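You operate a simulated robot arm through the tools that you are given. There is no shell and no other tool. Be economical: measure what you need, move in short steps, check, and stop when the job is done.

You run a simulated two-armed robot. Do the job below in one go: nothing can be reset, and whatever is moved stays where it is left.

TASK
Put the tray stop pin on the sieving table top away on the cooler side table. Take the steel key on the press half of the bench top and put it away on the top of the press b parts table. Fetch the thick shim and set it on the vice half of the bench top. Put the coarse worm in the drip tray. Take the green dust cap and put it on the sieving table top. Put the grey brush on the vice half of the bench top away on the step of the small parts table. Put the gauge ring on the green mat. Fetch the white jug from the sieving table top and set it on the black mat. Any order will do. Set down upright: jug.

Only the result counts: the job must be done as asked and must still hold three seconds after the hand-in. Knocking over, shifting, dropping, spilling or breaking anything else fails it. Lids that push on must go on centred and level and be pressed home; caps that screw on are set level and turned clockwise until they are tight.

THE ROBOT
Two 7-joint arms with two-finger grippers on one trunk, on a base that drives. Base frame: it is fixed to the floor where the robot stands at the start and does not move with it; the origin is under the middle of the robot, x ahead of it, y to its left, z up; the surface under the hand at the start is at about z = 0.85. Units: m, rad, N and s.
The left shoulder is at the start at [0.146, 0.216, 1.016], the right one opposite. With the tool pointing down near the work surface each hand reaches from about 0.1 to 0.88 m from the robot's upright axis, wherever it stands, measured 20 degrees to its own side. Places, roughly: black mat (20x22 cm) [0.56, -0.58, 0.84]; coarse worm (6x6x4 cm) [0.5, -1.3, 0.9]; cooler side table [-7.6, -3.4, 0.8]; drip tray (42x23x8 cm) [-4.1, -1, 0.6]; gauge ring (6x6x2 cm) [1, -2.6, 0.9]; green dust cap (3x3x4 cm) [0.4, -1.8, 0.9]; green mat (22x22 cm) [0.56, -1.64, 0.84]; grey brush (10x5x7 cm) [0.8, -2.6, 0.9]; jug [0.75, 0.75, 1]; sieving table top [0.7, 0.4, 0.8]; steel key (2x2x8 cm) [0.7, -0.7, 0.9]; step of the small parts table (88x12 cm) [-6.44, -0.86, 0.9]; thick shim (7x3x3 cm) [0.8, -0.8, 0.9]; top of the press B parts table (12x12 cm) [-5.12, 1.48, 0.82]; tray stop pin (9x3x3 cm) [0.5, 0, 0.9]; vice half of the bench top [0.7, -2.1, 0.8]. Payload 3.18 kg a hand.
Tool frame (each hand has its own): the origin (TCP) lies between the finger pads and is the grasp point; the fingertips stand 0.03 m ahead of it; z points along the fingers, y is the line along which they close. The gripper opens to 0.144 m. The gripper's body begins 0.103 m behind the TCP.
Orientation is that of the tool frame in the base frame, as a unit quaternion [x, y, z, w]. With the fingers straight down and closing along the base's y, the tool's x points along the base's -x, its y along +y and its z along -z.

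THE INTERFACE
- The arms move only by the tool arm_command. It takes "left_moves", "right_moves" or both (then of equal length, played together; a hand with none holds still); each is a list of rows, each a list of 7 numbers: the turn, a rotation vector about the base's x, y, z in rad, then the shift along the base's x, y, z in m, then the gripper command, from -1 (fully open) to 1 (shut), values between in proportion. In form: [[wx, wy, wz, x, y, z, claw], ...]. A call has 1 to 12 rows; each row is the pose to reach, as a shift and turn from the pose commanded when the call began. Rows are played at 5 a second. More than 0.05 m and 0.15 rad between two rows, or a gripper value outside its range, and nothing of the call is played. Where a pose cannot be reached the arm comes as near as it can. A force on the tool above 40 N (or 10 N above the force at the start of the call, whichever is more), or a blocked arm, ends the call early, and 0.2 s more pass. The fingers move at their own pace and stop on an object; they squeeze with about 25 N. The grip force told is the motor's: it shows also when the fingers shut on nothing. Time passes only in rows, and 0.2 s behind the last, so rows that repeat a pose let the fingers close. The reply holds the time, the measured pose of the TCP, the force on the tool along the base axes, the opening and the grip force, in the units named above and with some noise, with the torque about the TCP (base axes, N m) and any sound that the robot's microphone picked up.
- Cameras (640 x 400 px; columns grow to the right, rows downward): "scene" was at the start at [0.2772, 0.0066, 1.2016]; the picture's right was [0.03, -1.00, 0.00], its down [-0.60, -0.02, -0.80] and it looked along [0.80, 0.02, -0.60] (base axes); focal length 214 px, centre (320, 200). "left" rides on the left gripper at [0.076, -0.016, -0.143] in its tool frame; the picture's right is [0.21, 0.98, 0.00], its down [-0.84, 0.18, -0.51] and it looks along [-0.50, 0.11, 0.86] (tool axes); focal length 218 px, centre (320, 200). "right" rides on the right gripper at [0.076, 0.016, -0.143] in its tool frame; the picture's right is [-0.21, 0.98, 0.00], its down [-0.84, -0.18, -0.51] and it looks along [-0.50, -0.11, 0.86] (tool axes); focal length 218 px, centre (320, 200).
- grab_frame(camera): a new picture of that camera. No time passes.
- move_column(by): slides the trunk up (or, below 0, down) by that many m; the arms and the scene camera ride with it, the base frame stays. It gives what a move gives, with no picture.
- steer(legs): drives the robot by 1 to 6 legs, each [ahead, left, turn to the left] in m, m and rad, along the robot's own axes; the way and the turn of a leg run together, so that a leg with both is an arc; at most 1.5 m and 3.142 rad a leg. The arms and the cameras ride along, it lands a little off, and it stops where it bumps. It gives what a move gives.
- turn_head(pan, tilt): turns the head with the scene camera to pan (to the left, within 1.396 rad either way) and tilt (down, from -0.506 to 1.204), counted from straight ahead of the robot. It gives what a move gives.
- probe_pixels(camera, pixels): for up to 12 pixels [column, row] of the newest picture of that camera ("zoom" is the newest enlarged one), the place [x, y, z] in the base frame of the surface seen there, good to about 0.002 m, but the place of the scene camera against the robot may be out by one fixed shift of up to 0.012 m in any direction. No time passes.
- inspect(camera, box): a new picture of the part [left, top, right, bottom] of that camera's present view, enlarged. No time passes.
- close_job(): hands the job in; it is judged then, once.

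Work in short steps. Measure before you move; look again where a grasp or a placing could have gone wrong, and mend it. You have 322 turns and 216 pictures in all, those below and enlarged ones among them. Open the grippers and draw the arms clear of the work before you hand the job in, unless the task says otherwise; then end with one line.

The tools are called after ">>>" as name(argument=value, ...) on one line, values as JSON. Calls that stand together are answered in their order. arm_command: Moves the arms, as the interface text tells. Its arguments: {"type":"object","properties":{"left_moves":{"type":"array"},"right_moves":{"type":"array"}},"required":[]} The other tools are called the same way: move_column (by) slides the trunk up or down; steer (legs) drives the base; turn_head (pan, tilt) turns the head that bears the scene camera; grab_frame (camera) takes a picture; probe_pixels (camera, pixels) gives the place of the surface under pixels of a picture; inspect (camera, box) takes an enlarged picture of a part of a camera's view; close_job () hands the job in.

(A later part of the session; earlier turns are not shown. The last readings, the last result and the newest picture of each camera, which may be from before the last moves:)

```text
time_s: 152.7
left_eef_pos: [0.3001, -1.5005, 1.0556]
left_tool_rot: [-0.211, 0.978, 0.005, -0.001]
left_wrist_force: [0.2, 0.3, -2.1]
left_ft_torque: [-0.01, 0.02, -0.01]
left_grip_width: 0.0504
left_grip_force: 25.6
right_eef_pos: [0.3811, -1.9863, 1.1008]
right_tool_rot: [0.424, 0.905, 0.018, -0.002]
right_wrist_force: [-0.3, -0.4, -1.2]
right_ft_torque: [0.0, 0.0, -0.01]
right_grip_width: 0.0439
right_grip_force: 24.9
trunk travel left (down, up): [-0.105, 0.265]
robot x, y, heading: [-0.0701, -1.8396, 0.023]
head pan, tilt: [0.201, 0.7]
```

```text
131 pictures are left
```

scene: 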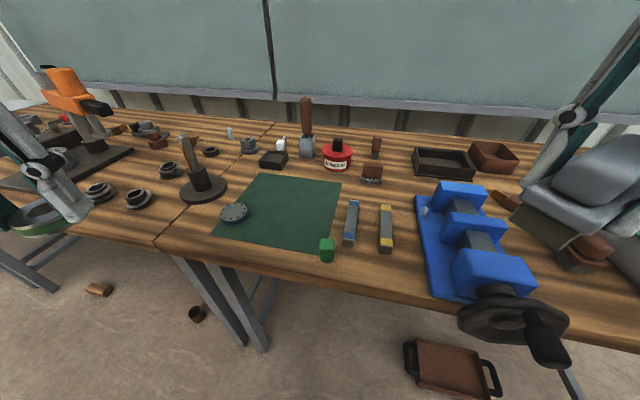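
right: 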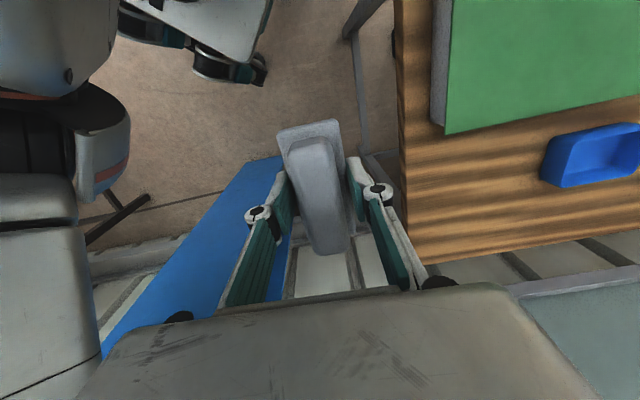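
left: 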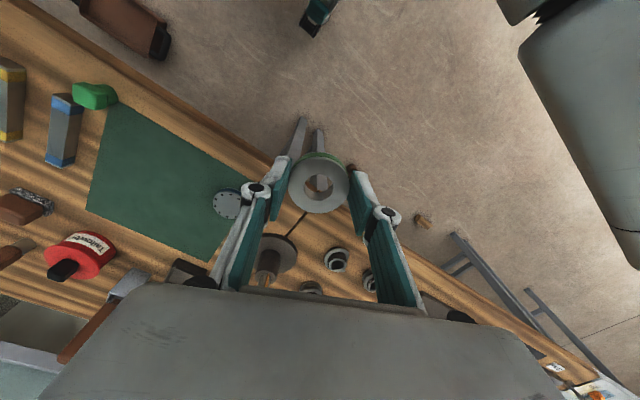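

>>> arm_command(left_moves=[[0, 0, 0, 0.04, -0.02, 0, 1], [0, 0, 0, 0.08, -0.04, 0, 1], [0, 0, 0, 0.12, -0.06, 0, 1], [0, 0, 0, 0.16, -0.085, -0.01, 1], [0, 0, 0, 0.2, -0.11, -0.02, 1], [0, 0, 0, 0.24, -0.135, -0.03, 1], [0, 0, 0, 0.285, -0.155, -0.03, 1], [0, 0, 0, 0.285, -0.16, -0.06, 1]])

>>> grab_frame(camera="left")

```text
time_s: 154.5
left_eef_pos: [0.5849, -1.6609, 0.9956]
left_tool_rot: [-0.212, 0.977, 0.004, 0.0]
left_wrist_force: [-0.1, -0.5, -2.5]
left_ft_torque: [-0.04, 0.05, 0.0]
left_grip_width: 0.0506
left_grip_force: 25.4
right_eef_pos: [0.3808, -1.9856, 1.0996]
right_tool_rot: [0.423, 0.906, 0.017, -0.002]
right_wrist_force: [0.0, -0.4, -1.1]
right_ft_torque: [-0.05, 0.02, -0.01]
right_grip_width: 0.0439
right_grip_force: 25.0
trunk travel left (down, up): [-0.105, 0.265]
robot x, y, heading: [-0.0713, -1.8393, 0.015]
head pan, tilt: [0.201, 0.7]
```

```text
130 pictures are left
```

left: 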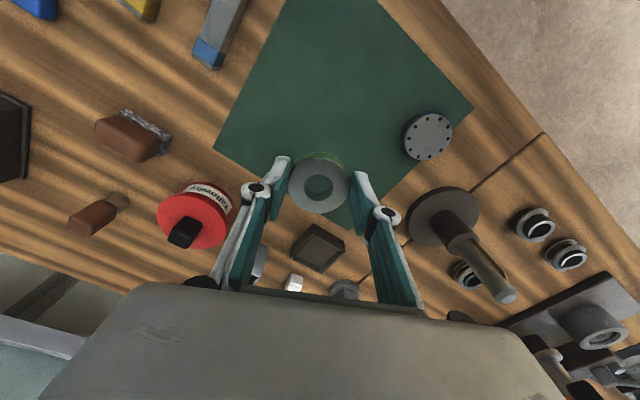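

The drop point projects to about (320,141), well inside the mat. Lower to contact.

>>> arm_command(left_moves=[[0, 0, 0, 0, 0, -0.045, 1], [0, 0, 0, 0, 0, -0.09, 1], [0, 0, 0, 0, 0, -0.105, 1], [0, 0, 0, 0, 0, -0.109, 1], [0, 0, 0, 0, 0, -0.109, 1]])

```text
time_s: 155.7
left_eef_pos: [0.583, -1.661, 0.8863]
left_tool_rot: [-0.212, 0.977, 0.004, -0.001]
left_wrist_force: [1.3, 0.0, -2.2]
left_ft_torque: [-0.03, -0.02, -0.02]
left_grip_width: 0.0508
left_grip_force: 24.5
right_eef_pos: [0.3808, -1.9874, 1.1002]
right_tool_rot: [0.423, 0.906, 0.019, -0.002]
right_wrist_force: [0.4, 0.6, -0.1]
right_ft_torque: [0.01, -0.01, 0.01]
right_grip_width: 0.0439
right_grip_force: 25.1
trunk travel left (down, up): [-0.105, 0.265]
robot x, y, heading: [-0.067, -1.8369, 0.02]
head pan, tilt: [0.201, 0.7]
```

>>> arm_command(left_moves=[[0, 0, 0, 0, 0, -0.002, 1], [0, 0, 0, 0, 0, -0.002, 0.2], [0, 0, 0, 0, 0, -0.002, 0], [0, 0, 0, 0, 0, 0.04, 0], [0, 0, 0, 0, 0, 0.085, -0.2], [0, 0, 0, 0, 0, 0.12, -0.3]])

>>> grab_frame(camera="left")

>>> grab_frame(camera="scene")

```text
time_s: 157.1
left_eef_pos: [0.5839, -1.6637, 1.0089]
left_tool_rot: [-0.211, 0.977, 0.005, 0.0]
left_wrist_force: [-0.6, 0.6, 0.3]
left_ft_torque: [-0.01, 0.01, -0.02]
left_grip_width: 0.0934
left_grip_force: 0.1
right_eef_pos: [0.3792, -1.9874, 1.1013]
right_tool_rot: [0.423, 0.906, 0.018, -0.002]
right_wrist_force: [-0.3, 0.4, -1.3]
right_ft_torque: [-0.02, -0.06, 0.0]
right_grip_width: 0.0439
right_grip_force: 25.0
trunk travel left (down, up): [-0.105, 0.265]
robot x, y, heading: [-0.0697, -1.8347, 0.019]
head pan, tilt: [0.201, 0.7]
```

```text
129 pictures are left
```

left: 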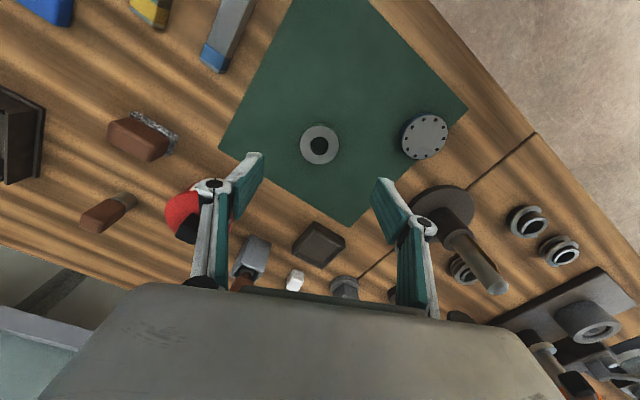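

```text
128 pictures are left
```

scene: 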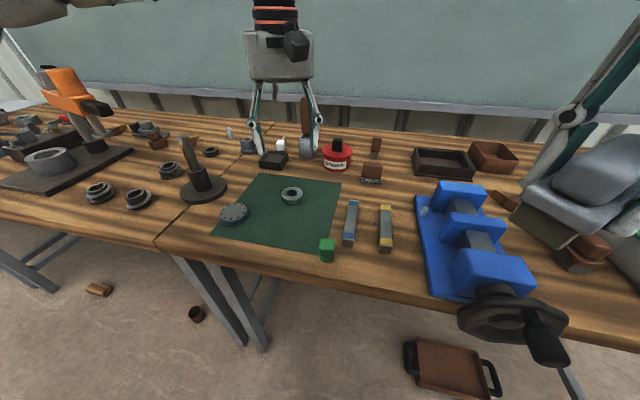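

Gauge ring lies on the green mat. Now the worms near (100,190), (138,198), (170,170): zoom to tell the coarse one.

>>> inspect(camera="scene", box=[70, 150, 210, 220])

>>> inspect(camera="left", box=[430, 190, 600, 300])

>>> probe_pixels(camera="scene", pixels=[[100, 188], [138, 196], [170, 168], [185, 150], [200, 185], [328, 245]])

```text
4.57 times, centred on (140, 185) of scene
```

zoom: 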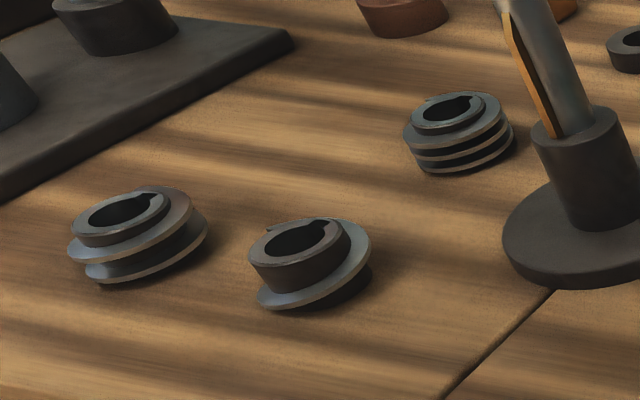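

```text
3.64 times, centred on (515, 245) of left
```

zoom: 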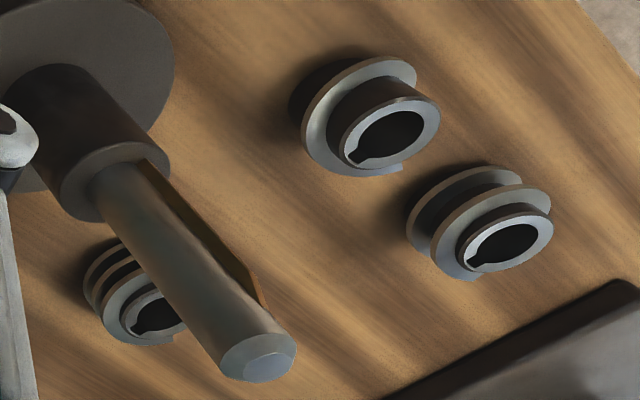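

```text
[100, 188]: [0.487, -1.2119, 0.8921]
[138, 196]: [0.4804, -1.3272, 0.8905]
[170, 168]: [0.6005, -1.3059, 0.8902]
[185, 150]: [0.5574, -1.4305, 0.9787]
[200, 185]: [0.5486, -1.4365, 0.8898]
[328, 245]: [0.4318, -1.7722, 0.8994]
```

Fewest/widest turns = coarse worm: the one at (0.48,-1.327), matching the hint. Retract the left hand clear of the post and strafe left 0.33.

>>> arm_command(left_moves=[[0, 0, 0, -0.04, 0.0, 0.02, -0.3], [0, 0, 0, -0.08, 0.0, 0.035, -0.3], [0, 0, 0, -0.12, 0.0, 0.045, -0.3], [0, 0, 0, -0.155, 0.02, 0.05, -0.3]])

>>> steer(legs=[[0, 0.33, 0]])

>>> grab_frame(camera="left")

```text
time_s: 158.1
left_eef_pos: [0.4269, -1.6393, 1.0571]
left_tool_rot: [-0.212, 0.977, 0.005, 0.0]
left_wrist_force: [-0.6, 0.2, 0.0]
left_ft_torque: [-0.01, -0.03, 0.01]
left_grip_width: 0.0938
left_grip_force: 0.1
right_eef_pos: [0.3797, -1.9859, 1.1008]
right_tool_rot: [0.423, 0.906, 0.018, -0.001]
right_wrist_force: [-0.5, 0.2, -1.8]
right_ft_torque: [-0.05, -0.02, 0.0]
right_grip_width: 0.044
right_grip_force: 25.0
trunk travel left (down, up): [-0.105, 0.265]
robot x, y, heading: [-0.0695, -1.8355, 0.017]
head pan, tilt: [0.201, 0.7]
```

```text
time_s: 161.6
left_eef_pos: [0.423, -1.3096, 1.057]
left_tool_rot: [-0.21, 0.978, 0.004, -0.001]
left_wrist_force: [-0.5, 0.2, 0.3]
left_ft_torque: [-0.02, -0.01, -0.03]
left_grip_width: 0.0934
left_grip_force: 0.0
right_eef_pos: [0.3743, -1.6553, 1.1006]
right_tool_rot: [0.425, 0.905, 0.017, -0.002]
right_wrist_force: [-0.5, 0.6, -1.5]
right_ft_torque: [-0.01, -0.02, -0.02]
right_grip_width: 0.0438
right_grip_force: 24.5
trunk travel left (down, up): [-0.105, 0.265]
robot x, y, heading: [-0.0775, -1.5016, 0.017]
head pan, tilt: [0.201, 0.7]
```

```text
125 pictures are left
```

left: 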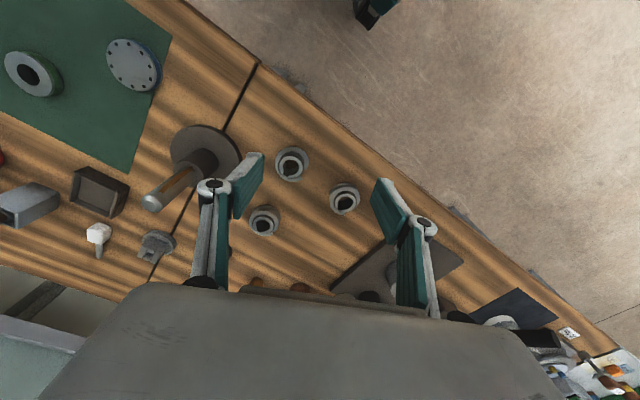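

The coarse worm is at (291,163). Probe its position and neighbours.

>>> probe_pixels(camera="left", pixels=[[291, 166], [283, 160], [299, 172], [281, 150], [305, 160], [345, 200], [264, 222], [240, 155], [205, 185]])

>>> inspect(camera="left", box=[250, 130, 370, 240])

```text
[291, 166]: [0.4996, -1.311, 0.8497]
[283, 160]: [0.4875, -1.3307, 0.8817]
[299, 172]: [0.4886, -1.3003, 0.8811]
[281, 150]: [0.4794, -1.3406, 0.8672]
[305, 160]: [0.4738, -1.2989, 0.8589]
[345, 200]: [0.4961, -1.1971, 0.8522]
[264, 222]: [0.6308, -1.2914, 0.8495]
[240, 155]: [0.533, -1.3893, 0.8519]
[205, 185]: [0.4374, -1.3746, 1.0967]
```

```text
3.64 times, centred on (310, 185) of left
```

zoom: 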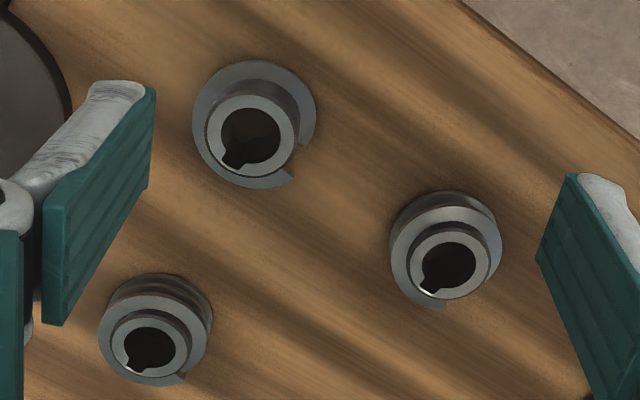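

Worm centre ≈ (0.489,-1.3155), top 0.881. Move above it and check.

>>> arm_command(left_moves=[[0, 0, 0, 0.035, -0.003, -0.02, -0.3], [0, 0, 0, 0.066, -0.006, -0.05, -0.3], [0, 0, 0, 0.066, -0.006, -0.09, -0.3]])

>>> grab_frame(camera="left")

```text
time_s: 162.4
left_eef_pos: [0.4901, -1.3136, 0.9669]
left_tool_rot: [-0.211, 0.978, 0.004, -0.001]
left_wrist_force: [0.0, -0.2, 0.0]
left_ft_torque: [-0.01, -0.01, 0.03]
left_grip_width: 0.0933
left_grip_force: 0.0
right_eef_pos: [0.3747, -1.6545, 1.0993]
right_tool_rot: [0.425, 0.905, 0.017, -0.003]
right_wrist_force: [0.2, 0.0, -1.5]
right_ft_torque: [-0.02, 0.01, -0.02]
right_grip_width: 0.0439
right_grip_force: 24.8
trunk travel left (down, up): [-0.105, 0.265]
robot x, y, heading: [-0.075, -1.5045, 0.012]
head pan, tilt: [0.201, 0.7]
```

```text
123 pictures are left
```

left: 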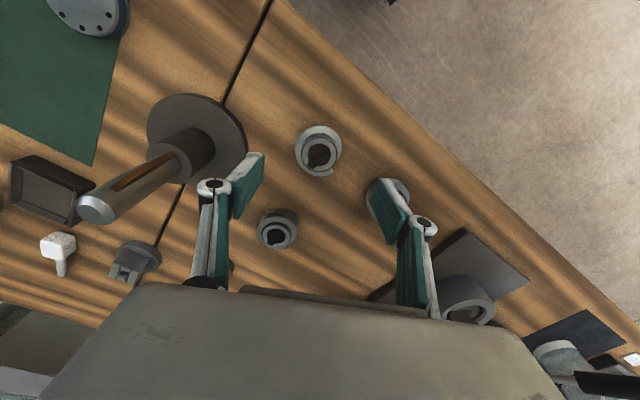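

Aligned ((318,152) vs predicted (320,154)). Narrow slightly, descend, close.

>>> arm_command(left_moves=[[0, 0, 0, 0, -0.001, -0.03, -0.1], [0, 0, 0, 0, -0.001, -0.06, -0.1], [0, 0, 0, 0, -0.001, -0.081, -0.1], [0, 0, 0, 0, -0.001, -0.081, 0.3], [0, 0, 0, 0, -0.001, -0.081, 0.8], [0, 0, 0, 0, -0.001, -0.081, 1]])

>>> grab_frame(camera="left")

```text
time_s: 163.8
left_eef_pos: [0.4889, -1.3151, 0.886]
left_tool_rot: [-0.211, 0.977, 0.004, -0.002]
left_wrist_force: [0.9, 0.1, 0.3]
left_ft_torque: [0.0, -0.01, 0.0]
left_grip_width: 0.0523
left_grip_force: 25.5
right_eef_pos: [0.3737, -1.6559, 1.1007]
right_tool_rot: [0.425, 0.905, 0.018, -0.003]
right_wrist_force: [-0.1, 0.1, -0.7]
right_ft_torque: [0.01, -0.02, 0.02]
right_grip_width: 0.044
right_grip_force: 25.0
trunk travel left (down, up): [-0.105, 0.265]
robot x, y, heading: [-0.0789, -1.5052, 0.016]
head pan, tilt: [0.201, 0.7]
```

```text
122 pictures are left
```

left: 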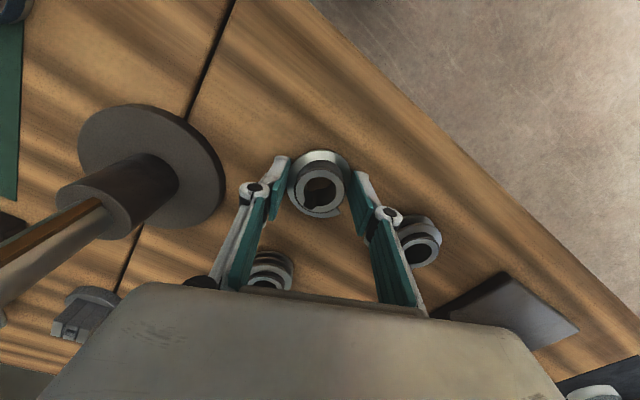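

Gripped (0.052). Lift and pull back.

>>> arm_command(left_moves=[[0, 0, 0, 0, 0, 0.03, 1], [0, 0, 0, 0, 0, 0.07, 1], [0, 0, 0, -0.02, 0, 0.11, 1], [0, 0, 0, -0.05, 0.02, 0.14, 1], [0, 0, 0, -0.08, 0.04, 0.165, 1]])

>>> grab_frame(camera="left")

```text
time_s: 165.0
left_eef_pos: [0.4098, -1.2775, 1.0528]
left_tool_rot: [-0.21, 0.978, 0.005, 0.001]
left_wrist_force: [0.5, -0.4, -3.4]
left_ft_torque: [-0.03, -0.02, -0.01]
left_grip_width: 0.0525
left_grip_force: 25.1
right_eef_pos: [0.3732, -1.6542, 1.1004]
right_tool_rot: [0.425, 0.905, 0.018, -0.001]
right_wrist_force: [0.4, -0.4, -1.1]
right_ft_torque: [-0.02, -0.02, 0.02]
right_grip_width: 0.0437
right_grip_force: 25.1
trunk travel left (down, up): [-0.105, 0.265]
robot x, y, heading: [-0.0784, -1.5046, 0.015]
head pan, tilt: [0.201, 0.7]
```

```text
121 pictures are left
```

left: 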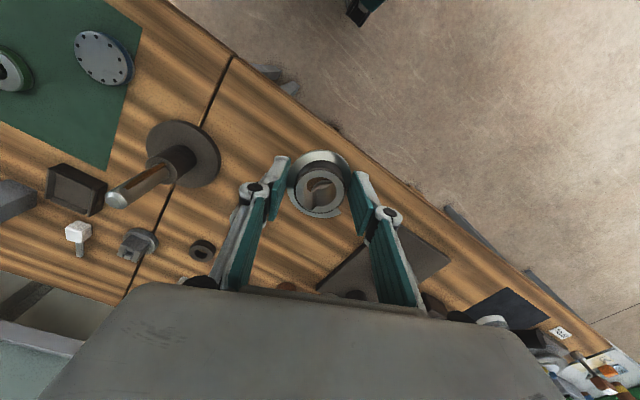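

Worm held. Back away 0.4 m and turn around to look at the far side.

>>> steer(legs=[[-0.4, 0, 0], [0, 0, 1.57]])

>>> turn_head(pan=0.9, tilt=0.2)

>>> grab_frame(camera="scene")

```text
time_s: 171.3
left_eef_pos: [-0.693, -1.0183, 1.0515]
left_tool_rot: [0.837, -0.547, -0.003, 0.003]
left_wrist_force: [-0.4, -0.4, -3.2]
left_ft_torque: [0.0, -0.01, 0.0]
left_grip_width: 0.0523
left_grip_force: 24.4
right_eef_pos: [-0.3178, -1.0595, 1.0998]
right_tool_rot: [-0.336, 0.942, 0.011, -0.015]
right_wrist_force: [1.3, -0.1, -1.7]
right_ft_torque: [-0.01, 0.04, -0.01]
right_grip_width: 0.0437
right_grip_force: 25.6
trunk travel left (down, up): [-0.105, 0.265]
robot x, y, heading: [-0.4698, -1.5099, 1.578]
head pan, tilt: [0.201, 0.7]
```

```text
time_s: 172.4
left_eef_pos: [-0.6917, -1.0194, 1.0518]
left_tool_rot: [0.837, -0.547, -0.003, 0.003]
left_wrist_force: [-0.6, 0.7, -3.5]
left_ft_torque: [0.0, -0.01, 0.0]
left_grip_width: 0.0521
left_grip_force: 25.5
right_eef_pos: [-0.3168, -1.0592, 1.0985]
right_tool_rot: [-0.336, 0.942, 0.01, -0.014]
right_wrist_force: [-0.1, -0.4, -0.9]
right_ft_torque: [0.03, -0.01, -0.02]
right_grip_width: 0.0438
right_grip_force: 25.5
trunk travel left (down, up): [-0.105, 0.265]
robot x, y, heading: [-0.4735, -1.5054, 1.576]
head pan, tilt: [0.901, 0.201]
```

```text
120 pictures are left
```

scene: 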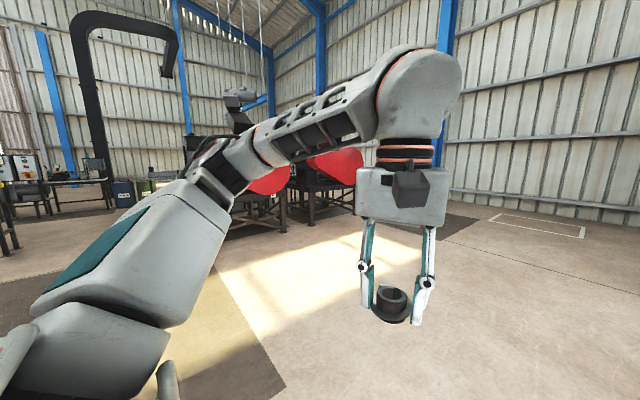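

Turn another 1.57 to face the far side.

>>> steer(legs=[[0, 0, 1.57]])

>>> turn_head(pan=0.0, tilt=0.2)

>>> grab_frame(camera="scene")

```text
time_s: 176.6
left_eef_pos: [-0.9629, -1.7238, 1.0505]
left_tool_rot: [0.979, 0.202, 0.0, 0.004]
left_wrist_force: [-0.2, -0.3, -3.2]
left_ft_torque: [-0.03, -0.03, -0.01]
left_grip_width: 0.0525
left_grip_force: 25.3
right_eef_pos: [-0.9208, -1.3497, 1.1004]
right_tool_rot: [0.902, -0.432, 0.002, 0.018]
right_wrist_force: [0.0, -0.5, -2.7]
right_ft_torque: [-0.03, -0.01, -0.03]
right_grip_width: 0.0441
right_grip_force: 24.8
trunk travel left (down, up): [-0.105, 0.265]
robot x, y, heading: [-0.4747, -1.5062, 3.139]
head pan, tilt: [0.901, 0.201]
```

```text
time_s: 177.8
left_eef_pos: [-0.9634, -1.7259, 1.0511]
left_tool_rot: [0.979, 0.202, 0.001, 0.005]
left_wrist_force: [-0.1, 0.3, -3.6]
left_ft_torque: [0.02, -0.01, 0.0]
left_grip_width: 0.0522
left_grip_force: 25.2
right_eef_pos: [-0.9192, -1.3482, 1.0996]
right_tool_rot: [0.901, -0.433, 0.002, 0.018]
right_wrist_force: [-0.1, -0.5, -0.9]
right_ft_torque: [0.03, 0.01, 0.0]
right_grip_width: 0.0436
right_grip_force: 24.8
trunk travel left (down, up): [-0.105, 0.265]
robot x, y, heading: [-0.4714, -1.5054, 3.141]
head pan, tilt: [0.0, 0.201]
```

```text
119 pictures are left
```

scene: 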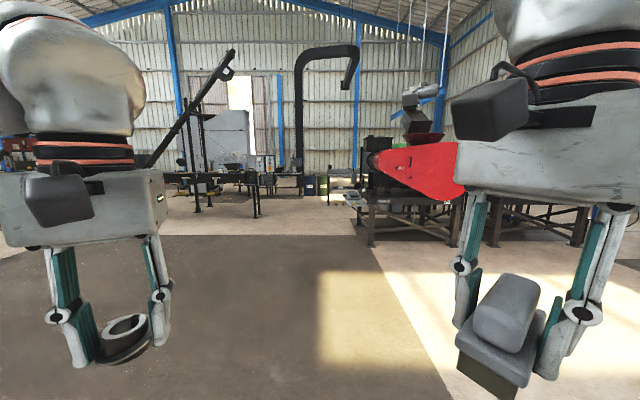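

A machine stand lies ahead right. Zoom in there and probe for the drip tray.

>>> inspect(camera="scene", box=[150, 120, 480, 260])

>>> probe_pixels(camera="scene", pixels=[[356, 202], [385, 198], [370, 240], [420, 205], [352, 193], [345, 182], [260, 180], [200, 190], [385, 175], [450, 165]])

```text
1.94 times, centred on (315, 190) of scene
```

zoom: 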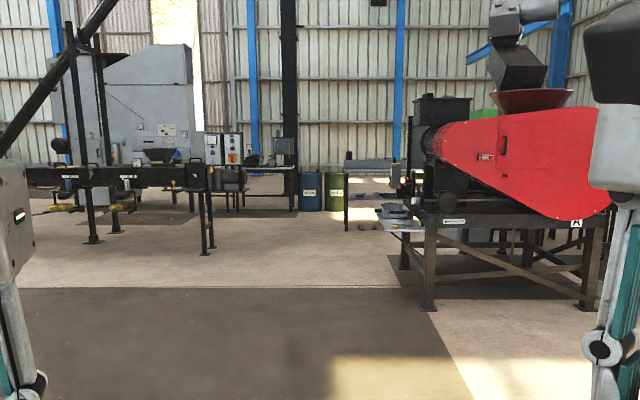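

```text
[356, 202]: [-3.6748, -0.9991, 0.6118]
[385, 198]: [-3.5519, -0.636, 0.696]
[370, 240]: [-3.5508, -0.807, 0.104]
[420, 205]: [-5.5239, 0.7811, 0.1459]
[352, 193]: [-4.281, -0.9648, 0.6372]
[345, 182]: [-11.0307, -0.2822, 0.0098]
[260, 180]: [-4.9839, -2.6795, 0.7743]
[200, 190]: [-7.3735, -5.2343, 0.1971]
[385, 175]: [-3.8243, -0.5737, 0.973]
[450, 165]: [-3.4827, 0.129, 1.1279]
```

The shelf/drip tray is around (-3.7…-4.3,-1.0,0.62). The floor is clear; I drive ahead 2.6 m, drifting to y≈-1.75.

>>> steer(legs=[[1.3, 0.1, 0], [1.3, 0.15, 0]])

>>> turn_head(pan=-0.5, tilt=0.45)

>>> grab_frame(camera="scene")

```text
time_s: 190.4
left_eef_pos: [-3.5264, -2.0477, 1.0523]
left_tool_rot: [0.975, 0.22, 0.001, 0.004]
left_wrist_force: [-0.1, -1.1, -3.4]
left_ft_torque: [-0.02, 0.0, -0.02]
left_grip_width: 0.0519
left_grip_force: 25.4
right_eef_pos: [-3.4971, -1.672, 1.1003]
right_tool_rot: [0.91, -0.415, 0.002, 0.017]
right_wrist_force: [0.3, 0.7, -0.6]
right_ft_torque: [0.0, -0.01, 0.0]
right_grip_width: 0.0438
right_grip_force: 24.9
trunk travel left (down, up): [-0.105, 0.265]
robot x, y, heading: [-3.0464, -1.8108, -3.1]
head pan, tilt: [0.0, 0.201]
```

```text
time_s: 191.3
left_eef_pos: [-3.5259, -2.049, 1.0532]
left_tool_rot: [0.975, 0.221, 0.001, 0.004]
left_wrist_force: [0.9, -0.6, -3.5]
left_ft_torque: [0.01, 0.0, -0.01]
left_grip_width: 0.0519
left_grip_force: 25.5
right_eef_pos: [-3.4974, -1.6706, 1.1006]
right_tool_rot: [0.91, -0.415, 0.003, 0.018]
right_wrist_force: [-0.2, -0.2, -1.3]
right_ft_torque: [0.01, 0.01, 0.03]
right_grip_width: 0.044
right_grip_force: 25.4
trunk travel left (down, up): [-0.105, 0.265]
robot x, y, heading: [-3.0445, -1.8162, -3.105]
head pan, tilt: [-0.499, 0.45]
```

```text
117 pictures are left
```

scene: 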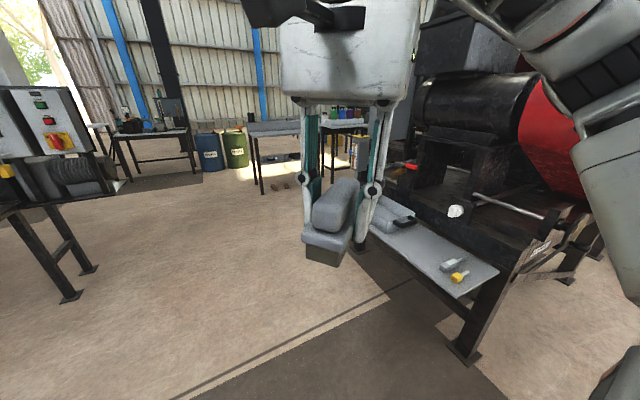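

Zoom on the shelf and the grey thing at (395,220).

>>> inspect(camera="scene", box=[350, 150, 560, 310])

>>> probe_pixels(camera="scene", pixels=[[390, 218], [400, 210], [383, 228], [410, 222], [497, 272], [460, 297], [430, 240], [385, 205], [375, 240], [445, 262], [458, 277]])

```text
2.50 times, centred on (455, 230) of scene
```

zoom: 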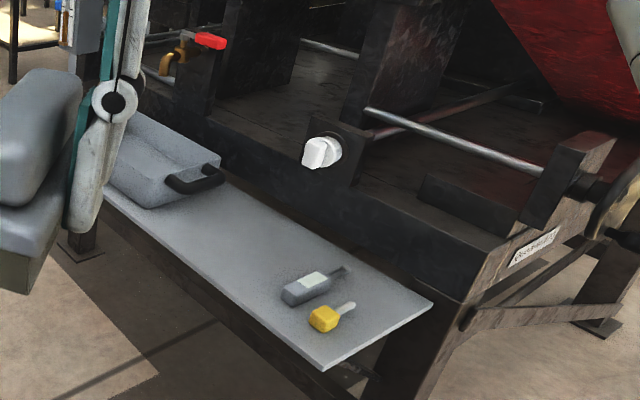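

```text
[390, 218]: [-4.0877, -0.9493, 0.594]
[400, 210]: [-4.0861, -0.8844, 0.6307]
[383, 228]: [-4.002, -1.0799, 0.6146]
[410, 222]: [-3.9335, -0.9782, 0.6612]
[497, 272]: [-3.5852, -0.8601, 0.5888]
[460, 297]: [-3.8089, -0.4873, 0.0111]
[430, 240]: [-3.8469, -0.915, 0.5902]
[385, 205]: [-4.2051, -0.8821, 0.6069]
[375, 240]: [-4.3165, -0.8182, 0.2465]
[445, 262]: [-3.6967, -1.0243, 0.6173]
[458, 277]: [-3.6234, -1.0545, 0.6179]
```

The drip tray is the open grey box, x -4.33…-3.95, y ≈ -1.08…-0.88, floor z 0.594. I drive to in front of it facing +y.

>>> steer(legs=[[0.9, 0, 0], [0, 0, -1.61]])

>>> turn_head(pan=0.2, tilt=0.7)

>>> grab_frame(camera="scene")

```text
time_s: 200.0
left_eef_pos: [-4.1519, -1.3552, 1.0516]
left_tool_rot: [0.83, -0.557, -0.003, 0.004]
left_wrist_force: [0.3, -0.5, -3.1]
left_ft_torque: [-0.01, -0.01, -0.04]
left_grip_width: 0.0515
left_grip_force: 24.9
right_eef_pos: [-3.7764, -1.4051, 1.0997]
right_tool_rot: [-0.322, 0.946, 0.011, -0.014]
right_wrist_force: [0.5, -0.3, -0.8]
right_ft_torque: [-0.01, 0.0, -0.01]
right_grip_width: 0.0439
right_grip_force: 25.2
trunk travel left (down, up): [-0.105, 0.265]
robot x, y, heading: [-3.9442, -1.8522, 1.551]
head pan, tilt: [-0.499, 0.45]
```

```text
time_s: 201.1
left_eef_pos: [-4.1498, -1.3538, 1.052]
left_tool_rot: [0.831, -0.557, -0.002, 0.004]
left_wrist_force: [-0.3, 0.7, -3.0]
left_ft_torque: [-0.02, -0.01, -0.01]
left_grip_width: 0.0519
left_grip_force: 25.0
right_eef_pos: [-3.7767, -1.4049, 1.1004]
right_tool_rot: [-0.322, 0.947, 0.011, -0.014]
right_wrist_force: [0.3, 0.4, -1.0]
right_ft_torque: [-0.04, -0.03, 0.01]
right_grip_width: 0.0438
right_grip_force: 24.7
trunk travel left (down, up): [-0.105, 0.265]
robot x, y, heading: [-3.9439, -1.8522, 1.551]
head pan, tilt: [0.201, 0.7]
```

```text
115 pictures are left
```

scene: 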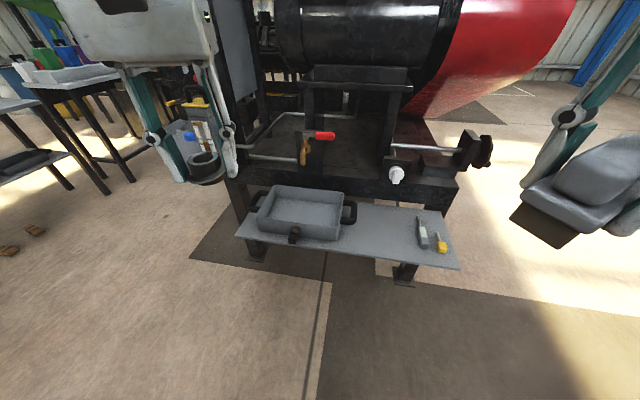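

Tray at (303,212). Probe the interior, the machine frame front and valve above.

>>> probe_pixels(camera="scene", pixels=[[303, 212], [290, 222], [325, 205], [275, 190], [340, 232], [265, 225], [300, 180], [325, 135], [305, 150], [398, 172], [250, 158], [345, 192]])

>>> inspect(camera="scene", box=[220, 110, 420, 260])

```text
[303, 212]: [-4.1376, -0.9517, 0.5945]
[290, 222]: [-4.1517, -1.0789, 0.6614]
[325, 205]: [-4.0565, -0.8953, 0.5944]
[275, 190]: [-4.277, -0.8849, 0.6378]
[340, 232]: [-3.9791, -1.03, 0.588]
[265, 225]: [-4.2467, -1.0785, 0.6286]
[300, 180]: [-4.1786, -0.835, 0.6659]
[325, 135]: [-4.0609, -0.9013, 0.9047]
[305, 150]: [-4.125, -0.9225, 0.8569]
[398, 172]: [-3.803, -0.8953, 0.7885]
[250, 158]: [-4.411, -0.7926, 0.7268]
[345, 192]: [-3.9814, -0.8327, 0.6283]
```

```text
2.67 times, centred on (320, 185) of scene
```

zoom: 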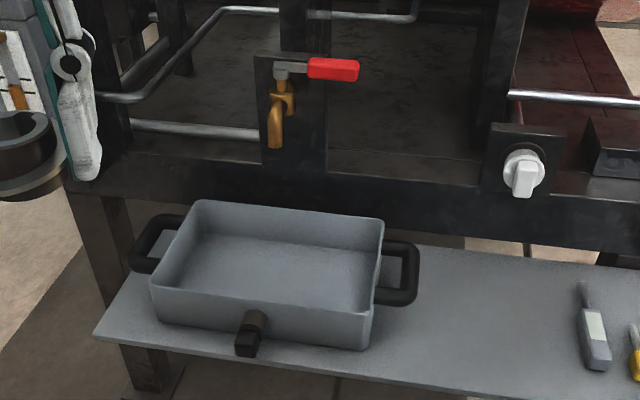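

The tap overhangs near (-4.12,-0.93,0.85), so I'll set the worm at the left part (-4.21,-1.0). Drive ahead 0.2 first.

>>> steer(legs=[[0.2, 0, 0]])

>>> arm_command(left_moves=[[0, 0, 0, 0, 0, -0.05, 1], [0, 0, 0, 0, 0.01, -0.1, 1], [0, 0, 0, -0.01, 0.03, -0.14, 1], [0, 0, 0, -0.02, 0.05, -0.18, 1], [0, 0, 0, -0.03, 0.07, -0.22, 1], [0, 0, 0, -0.04, 0.09, -0.26, 1]])

>>> grab_frame(camera="left")

```text
time_s: 202.7
left_eef_pos: [-4.1455, -1.1529, 1.0514]
left_tool_rot: [0.83, -0.558, -0.001, 0.004]
left_wrist_force: [-0.5, -0.2, -2.4]
left_ft_torque: [-0.04, 0.0, 0.02]
left_grip_width: 0.0518
left_grip_force: 24.7
right_eef_pos: [-3.7701, -1.2052, 1.1003]
right_tool_rot: [-0.321, 0.947, 0.01, -0.015]
right_wrist_force: [0.0, 0.8, -0.4]
right_ft_torque: [-0.02, 0.0, 0.0]
right_grip_width: 0.0439
right_grip_force: 25.0
trunk travel left (down, up): [-0.105, 0.265]
robot x, y, heading: [-3.9381, -1.6491, 1.545]
head pan, tilt: [0.201, 0.7]
```

```text
refused: row 2 steps farther than a row can; nothing moved
```

```text
113 pictures are left
```

left: 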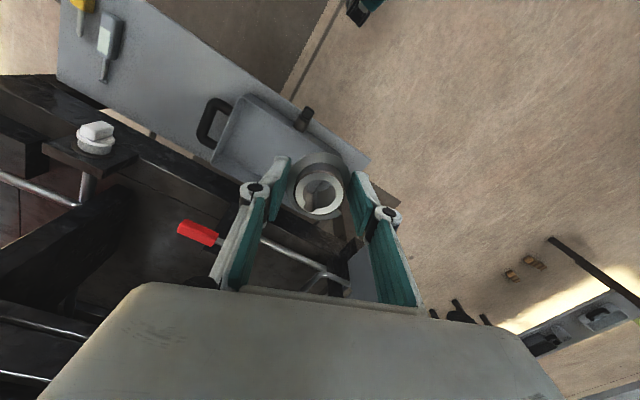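

Row was too long; resend with finer steps: down first, then over the tray.

>>> arm_command(left_moves=[[0, 0, 0, 0, 0, -0.045, 1], [0, 0, 0, 0, 0, -0.09, 1], [0, 0, 0, -0.01, 0.015, -0.13, 1], [0, 0, 0, -0.02, 0.035, -0.17, 1], [0, 0, 0, -0.03, 0.055, -0.21, 1], [0, 0, 0, -0.04, 0.08, -0.25, 1], [0, 0, 0, -0.05, 0.105, -0.285, 1], [0, 0, 0, -0.06, 0.13, -0.315, 1], [0, 0, 0, -0.065, 0.15, -0.33, 1]])

>>> grab_frame(camera="left")

>>> grab_frame(camera="scene")

```text
time_s: 204.7
left_eef_pos: [-4.2102, -1.0033, 0.7202]
left_tool_rot: [0.83, -0.558, -0.003, 0.005]
left_wrist_force: [0.3, -0.6, -2.7]
left_ft_torque: [-0.02, -0.01, -0.01]
left_grip_width: 0.0518
left_grip_force: 24.8
right_eef_pos: [-3.7701, -1.2046, 1.1003]
right_tool_rot: [-0.321, 0.947, 0.012, -0.014]
right_wrist_force: [0.8, -0.2, -0.5]
right_ft_torque: [-0.01, 0.0, -0.01]
right_grip_width: 0.044
right_grip_force: 24.9
trunk travel left (down, up): [-0.105, 0.265]
robot x, y, heading: [-3.942, -1.6483, 1.548]
head pan, tilt: [0.201, 0.7]
```

```text
112 pictures are left
```

left: 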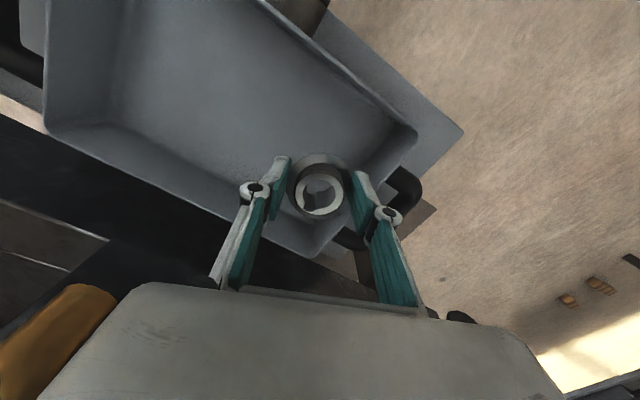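

```text
111 pictures are left
```

scene: 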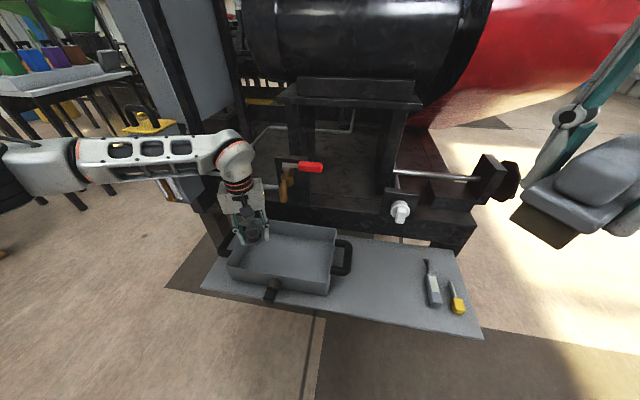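

The hand is in position over the tray; shift 1 cm away from the tap and lower into the tray.

>>> arm_command(left_moves=[[0, 0, 0, 0.0, -0.012, -0.03, 1], [0, 0, 0, 0.0, -0.012, -0.06, 1], [0, 0, 0, 0.0, -0.012, -0.08, 1], [0, 0, 0, 0.0, -0.012, -0.085, 1]])

```text
time_s: 205.7
left_eef_pos: [-4.2104, -1.0159, 0.637]
left_tool_rot: [0.829, -0.559, -0.003, 0.003]
left_wrist_force: [0.4, 0.3, -3.7]
left_ft_torque: [0.01, -0.02, 0.02]
left_grip_width: 0.0514
left_grip_force: 24.9
right_eef_pos: [-3.7702, -1.2047, 1.0997]
right_tool_rot: [-0.321, 0.947, 0.011, -0.015]
right_wrist_force: [0.2, -0.3, -0.5]
right_ft_torque: [0.0, 0.0, 0.01]
right_grip_width: 0.044
right_grip_force: 24.9
trunk travel left (down, up): [-0.105, 0.265]
robot x, y, heading: [-3.9361, -1.6481, 1.546]
head pan, tilt: [0.201, 0.7]
```

Not in contact yet; lower in small steps.

>>> arm_command(left_moves=[[0, 0, 0, 0, 0, -0.006, 1], [0, 0, 0, 0, 0, -0.01, 1], [0, 0, 0, 0, 0, -0.013, 1]])

```text
time_s: 206.5
left_eef_pos: [-4.2099, -1.0156, 0.6239]
left_tool_rot: [0.829, -0.559, -0.002, 0.003]
left_wrist_force: [-0.4, -1.2, -3.5]
left_ft_torque: [-0.05, 0.0, 0.0]
left_grip_width: 0.0518
left_grip_force: 25.3
right_eef_pos: [-3.7704, -1.2045, 1.1001]
right_tool_rot: [-0.321, 0.947, 0.012, -0.013]
right_wrist_force: [-0.3, -0.7, -1.7]
right_ft_torque: [-0.01, -0.04, 0.03]
right_grip_width: 0.0438
right_grip_force: 24.9
trunk travel left (down, up): [-0.105, 0.265]
robot x, y, heading: [-3.9417, -1.6469, 1.549]
head pan, tilt: [0.201, 0.7]
```

>>> arm_command(left_moves=[[0, 0, 0, 0, 0, -0.004, 1], [0, 0, 0, 0, 0, -0.006, 1], [0, 0, 0, 0, 0, -0.006, 1]])

>>> grab_frame(camera="left")

```text
time_s: 207.3
left_eef_pos: [-4.2095, -1.0153, 0.6209]
left_tool_rot: [0.829, -0.559, -0.004, 0.002]
left_wrist_force: [-3.9, -2.1, 12.1]
left_ft_torque: [-0.35, -0.02, -0.13]
left_grip_width: 0.0517
left_grip_force: 25.0
right_eef_pos: [-3.7707, -1.2056, 1.1012]
right_tool_rot: [-0.321, 0.947, 0.012, -0.013]
right_wrist_force: [0.4, 0.8, -0.8]
right_ft_torque: [0.01, -0.01, 0.01]
right_grip_width: 0.0439
right_grip_force: 24.8
trunk travel left (down, up): [-0.105, 0.265]
robot x, y, heading: [-3.9415, -1.6511, 1.545]
head pan, tilt: [0.201, 0.7]
```

```text
110 pictures are left
```

left: 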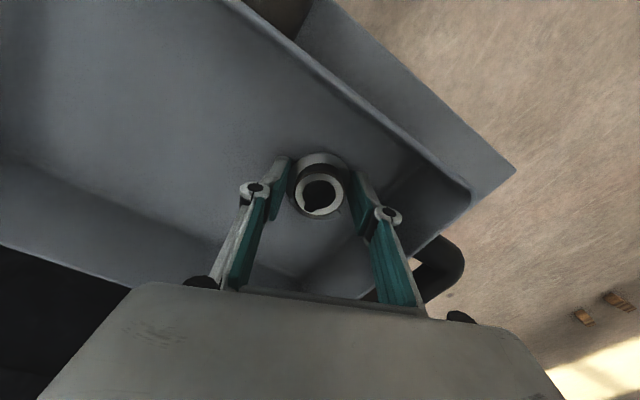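

Contact at 12 N. Open a little and rise straight up.

>>> arm_command(left_moves=[[0, 0, 0, 0, 0, 0.004, 0.3], [0, 0, 0, 0, 0, 0.004, 0.1], [0, 0, 0, 0, 0, 0.03, 0.1], [0, 0, 0, 0, 0, 0.07, 0.1], [0, 0, 0, 0, -0.01, 0.11, 0.1], [0, 0, 0, 0.01, -0.03, 0.15, 0.0], [0, 0, 0, 0.02, -0.06, 0.19, 0.0], [0, 0, 0, 0.03, -0.08, 0.23, 0.0], [0, 0, 0, 0.04, -0.1, 0.27, 0.0], [0, 0, 0, 0.05, -0.12, 0.31, 0.0], [0, 0, 0, 0.06, -0.14, 0.35, 0.0], [0, 0, 0, 0.06, -0.15, 0.39, 0.0]])

>>> grab_frame(camera="scene")

```text
refused: row 7 steps farther than a row can; nothing moved
```

```text
109 pictures are left
```

scene: 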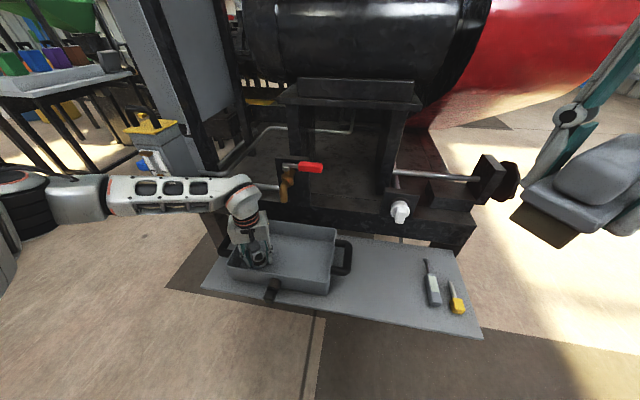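

>>> arm_command(left_moves=[[0, 0, 0, 0, 0, 0.004, 0.3], [0, 0, 0, 0, 0, 0.004, 0.1], [0, 0, 0, 0, 0, 0.03, 0.1], [0, 0, 0, 0, 0, 0.07, 0.1], [0, 0, 0, 0, -0.01, 0.11, 0.1], [0, 0, 0, 0, -0.03, 0.15, 0.0], [0, 0, 0, 0, -0.055, 0.19, 0.0], [0, 0, 0, 0, -0.08, 0.23, 0.0], [0, 0, 0, 0, -0.1, 0.27, 0.0], [0, 0, 0, 0, -0.12, 0.31, 0.0], [0, 0, 0, 0, -0.14, 0.35, 0.0], [0, 0, 0, 0, -0.15, 0.39, 0.0]])

>>> inspect(camera="scene", box=[190, 170, 370, 310])

```text
time_s: 209.9
left_eef_pos: [-4.2073, -1.168, 1.0105]
left_tool_rot: [0.829, -0.559, -0.002, 0.004]
left_wrist_force: [0.0, 0.0, 0.4]
left_ft_torque: [0.0, 0.03, -0.01]
left_grip_width: 0.072
left_grip_force: 0.0
right_eef_pos: [-3.77, -1.2066, 1.1008]
right_tool_rot: [-0.321, 0.947, 0.012, -0.014]
right_wrist_force: [0.2, 0.0, -1.1]
right_ft_torque: [0.01, 0.0, -0.01]
right_grip_width: 0.0441
right_grip_force: 25.0
trunk travel left (down, up): [-0.105, 0.265]
robot x, y, heading: [-3.9414, -1.6496, 1.548]
head pan, tilt: [0.201, 0.7]
```

```text
2.86 times, centred on (280, 240) of scene
```

zoom: 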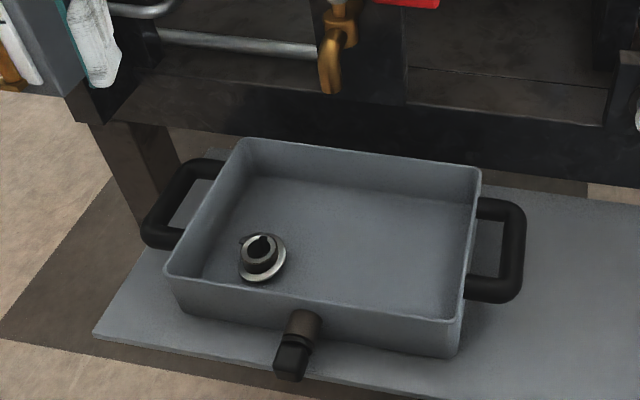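

Worm lies in the tray. Next the small parts table: back off 0.3, turn left to face -x and look.

>>> steer(legs=[[-0.3, 0, 0], [0, 0, 1.2]])

>>> turn_head(pan=0.0, tilt=0.3)

>>> grab_frame(camera="scene")

```text
time_s: 214.9
left_eef_pos: [-4.4943, -2.0076, 1.0095]
left_tool_rot: [1.0, -0.005, -0.001, 0.004]
left_wrist_force: [-0.6, 0.0, -0.2]
left_ft_torque: [-0.01, -0.03, 0.01]
left_grip_width: 0.0721
left_grip_force: 0.1
right_eef_pos: [-4.2908, -1.6185, 1.1003]
right_tool_rot: [0.793, -0.609, -0.002, 0.018]
right_wrist_force: [0.0, -0.4, -1.0]
right_ft_torque: [-0.02, -0.01, 0.02]
right_grip_width: 0.0439
right_grip_force: 25.3
trunk travel left (down, up): [-0.105, 0.265]
robot x, y, heading: [-3.9443, -1.9475, 2.73]
head pan, tilt: [0.201, 0.7]
```

```text
time_s: 215.7
left_eef_pos: [-4.4935, -2.0065, 1.0081]
left_tool_rot: [1.0, -0.004, 0.0, 0.004]
left_wrist_force: [-0.6, -0.4, 0.8]
left_ft_torque: [0.0, 0.0, -0.01]
left_grip_width: 0.072
left_grip_force: 0.2
right_eef_pos: [-4.2912, -1.6183, 1.1007]
right_tool_rot: [0.792, -0.61, -0.002, 0.018]
right_wrist_force: [0.1, 0.5, -1.4]
right_ft_torque: [0.0, 0.04, 0.03]
right_grip_width: 0.0436
right_grip_force: 25.0
trunk travel left (down, up): [-0.105, 0.265]
robot x, y, heading: [-3.9495, -1.9434, 2.722]
head pan, tilt: [0.0, 0.3]
```

```text
107 pictures are left
```

scene: 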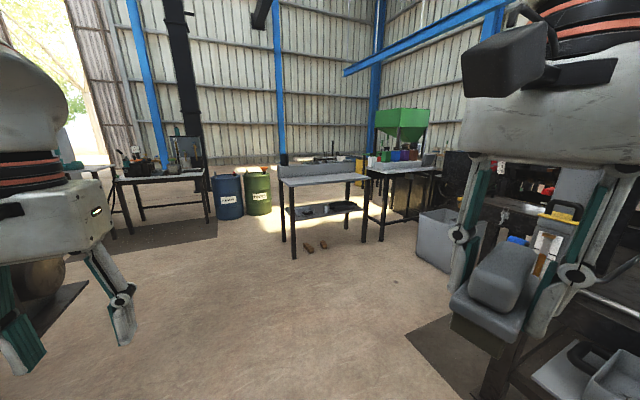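

Probe the table at (325,180), its step, and the table with coloured bins and floor items.

>>> probe_pixels(camera="scene", pixels=[[325, 180], [320, 160], [300, 184], [355, 178], [395, 170], [385, 155], [293, 255], [310, 247], [440, 235], [165, 178], [420, 160]])

>>> inspect(camera="scene", box=[250, 100, 470, 270])

```text
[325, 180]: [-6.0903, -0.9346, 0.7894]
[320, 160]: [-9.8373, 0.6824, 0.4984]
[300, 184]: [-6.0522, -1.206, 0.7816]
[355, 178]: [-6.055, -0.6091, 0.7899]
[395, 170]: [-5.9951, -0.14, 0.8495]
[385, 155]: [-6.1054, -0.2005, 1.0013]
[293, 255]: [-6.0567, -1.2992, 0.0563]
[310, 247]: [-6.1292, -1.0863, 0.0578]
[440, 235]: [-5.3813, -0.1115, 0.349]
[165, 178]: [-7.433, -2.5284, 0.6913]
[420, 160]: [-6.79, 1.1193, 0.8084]
```

```text
2.35 times, centred on (360, 185) of scene
```

zoom: 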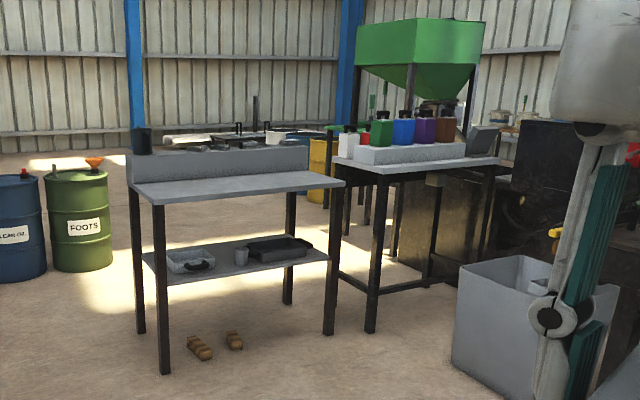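

The step is the raised ledge at the back of that table (top ≈ 0.89). I drive to about (-5.4,-1.1) facing it.

>>> steer(legs=[[0, 0, 0.42], [0.8, 0, 0], [0.65, -0.845, 0]])

>>> turn_head(pan=-0.1, tilt=0.5)

>>> grab_frame(camera="scene")

```text
time_s: 220.1
left_eef_pos: [-4.9128, -2.2319, 1.0126]
left_tool_rot: [0.984, 0.167, -0.054, 0.038]
left_wrist_force: [-1.2, -0.1, 0.3]
left_ft_torque: [0.02, -0.06, 0.01]
left_grip_width: 0.0722
left_grip_force: 0.1
right_eef_pos: [-4.9366, -1.7971, 1.1071]
right_tool_rot: [0.913, -0.408, -0.005, 0.024]
right_wrist_force: [1.2, -0.1, -0.8]
right_ft_torque: [-0.03, 0.06, 0.02]
right_grip_width: 0.0441
right_grip_force: 24.5
trunk travel left (down, up): [-0.105, 0.265]
robot x, y, heading: [-4.5011, -1.9394, -3.088]
head pan, tilt: [0.0, 0.3]
stopped in leg 2: the robot was blocked; the commanded pose is now the measured one
```

```text
time_s: 220.8
left_eef_pos: [-4.911, -2.2321, 1.0134]
left_tool_rot: [0.984, 0.164, -0.052, 0.038]
left_wrist_force: [0.1, -0.2, -0.5]
left_ft_torque: [0.02, 0.02, 0.0]
left_grip_width: 0.0718
left_grip_force: 0.0
right_eef_pos: [-4.9343, -1.7961, 1.1103]
right_tool_rot: [0.912, -0.409, -0.007, 0.025]
right_wrist_force: [-0.6, 0.5, -0.6]
right_ft_torque: [0.01, -0.03, -0.02]
right_grip_width: 0.0437
right_grip_force: 25.2
trunk travel left (down, up): [-0.105, 0.265]
robot x, y, heading: [-4.5014, -1.9431, -3.086]
head pan, tilt: [-0.099, 0.499]
```

```text
105 pictures are left
```

scene: 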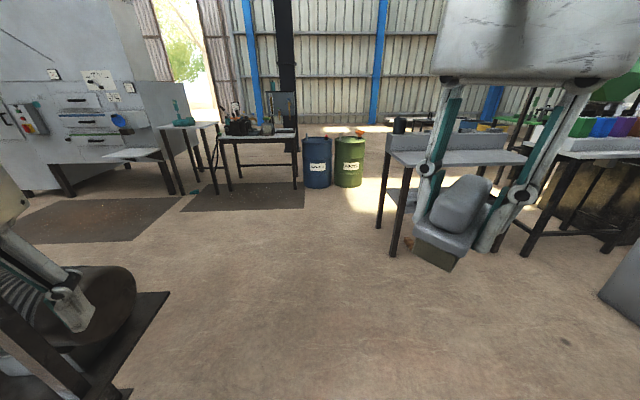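

Blocked: the left arm touched a stand on my left. Back up, then shift right before going ahead.

>>> steer(legs=[[-0.12, 0, 0]])

>>> turn_head(pan=0.9, tilt=0.4)

>>> grab_frame(camera="scene")

```text
time_s: 222.1
left_eef_pos: [-4.816, -2.2309, 0.9949]
left_tool_rot: [0.985, 0.164, -0.028, 0.039]
left_wrist_force: [0.6, 0.6, 0.3]
left_ft_torque: [0.01, 0.01, 0.0]
left_grip_width: 0.072
left_grip_force: 0.0
right_eef_pos: [-4.8393, -1.7957, 1.1009]
right_tool_rot: [0.911, -0.412, 0.002, 0.017]
right_wrist_force: [0.2, 0.6, -0.5]
right_ft_torque: [-0.02, 0.07, 0.0]
right_grip_width: 0.0436
right_grip_force: 24.5
trunk travel left (down, up): [-0.105, 0.265]
robot x, y, heading: [-4.39, -1.9382, -3.099]
head pan, tilt: [-0.099, 0.499]
```

```text
time_s: 223.3
left_eef_pos: [-4.8166, -2.231, 0.9951]
left_tool_rot: [0.985, 0.164, -0.029, 0.039]
left_wrist_force: [-0.6, 0.0, 0.0]
left_ft_torque: [-0.01, 0.0, 0.0]
left_grip_width: 0.0721
left_grip_force: 0.1
right_eef_pos: [-4.8413, -1.795, 1.1007]
right_tool_rot: [0.911, -0.411, 0.002, 0.017]
right_wrist_force: [0.2, -0.3, -1.0]
right_ft_torque: [-0.04, -0.02, 0.03]
right_grip_width: 0.0438
right_grip_force: 25.1
trunk travel left (down, up): [-0.105, 0.265]
robot x, y, heading: [-4.3884, -1.9343, -3.099]
head pan, tilt: [0.901, 0.4]
```

```text
104 pictures are left
```

scene: 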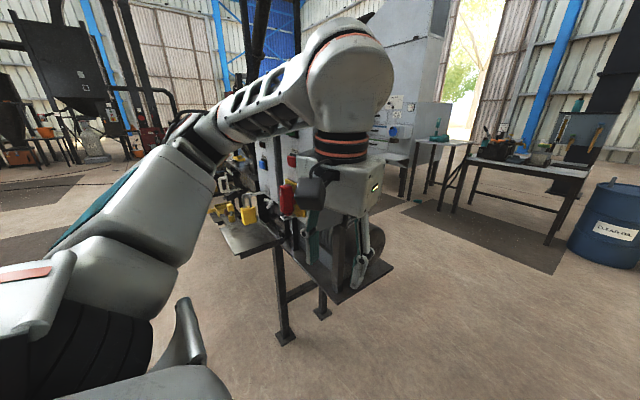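

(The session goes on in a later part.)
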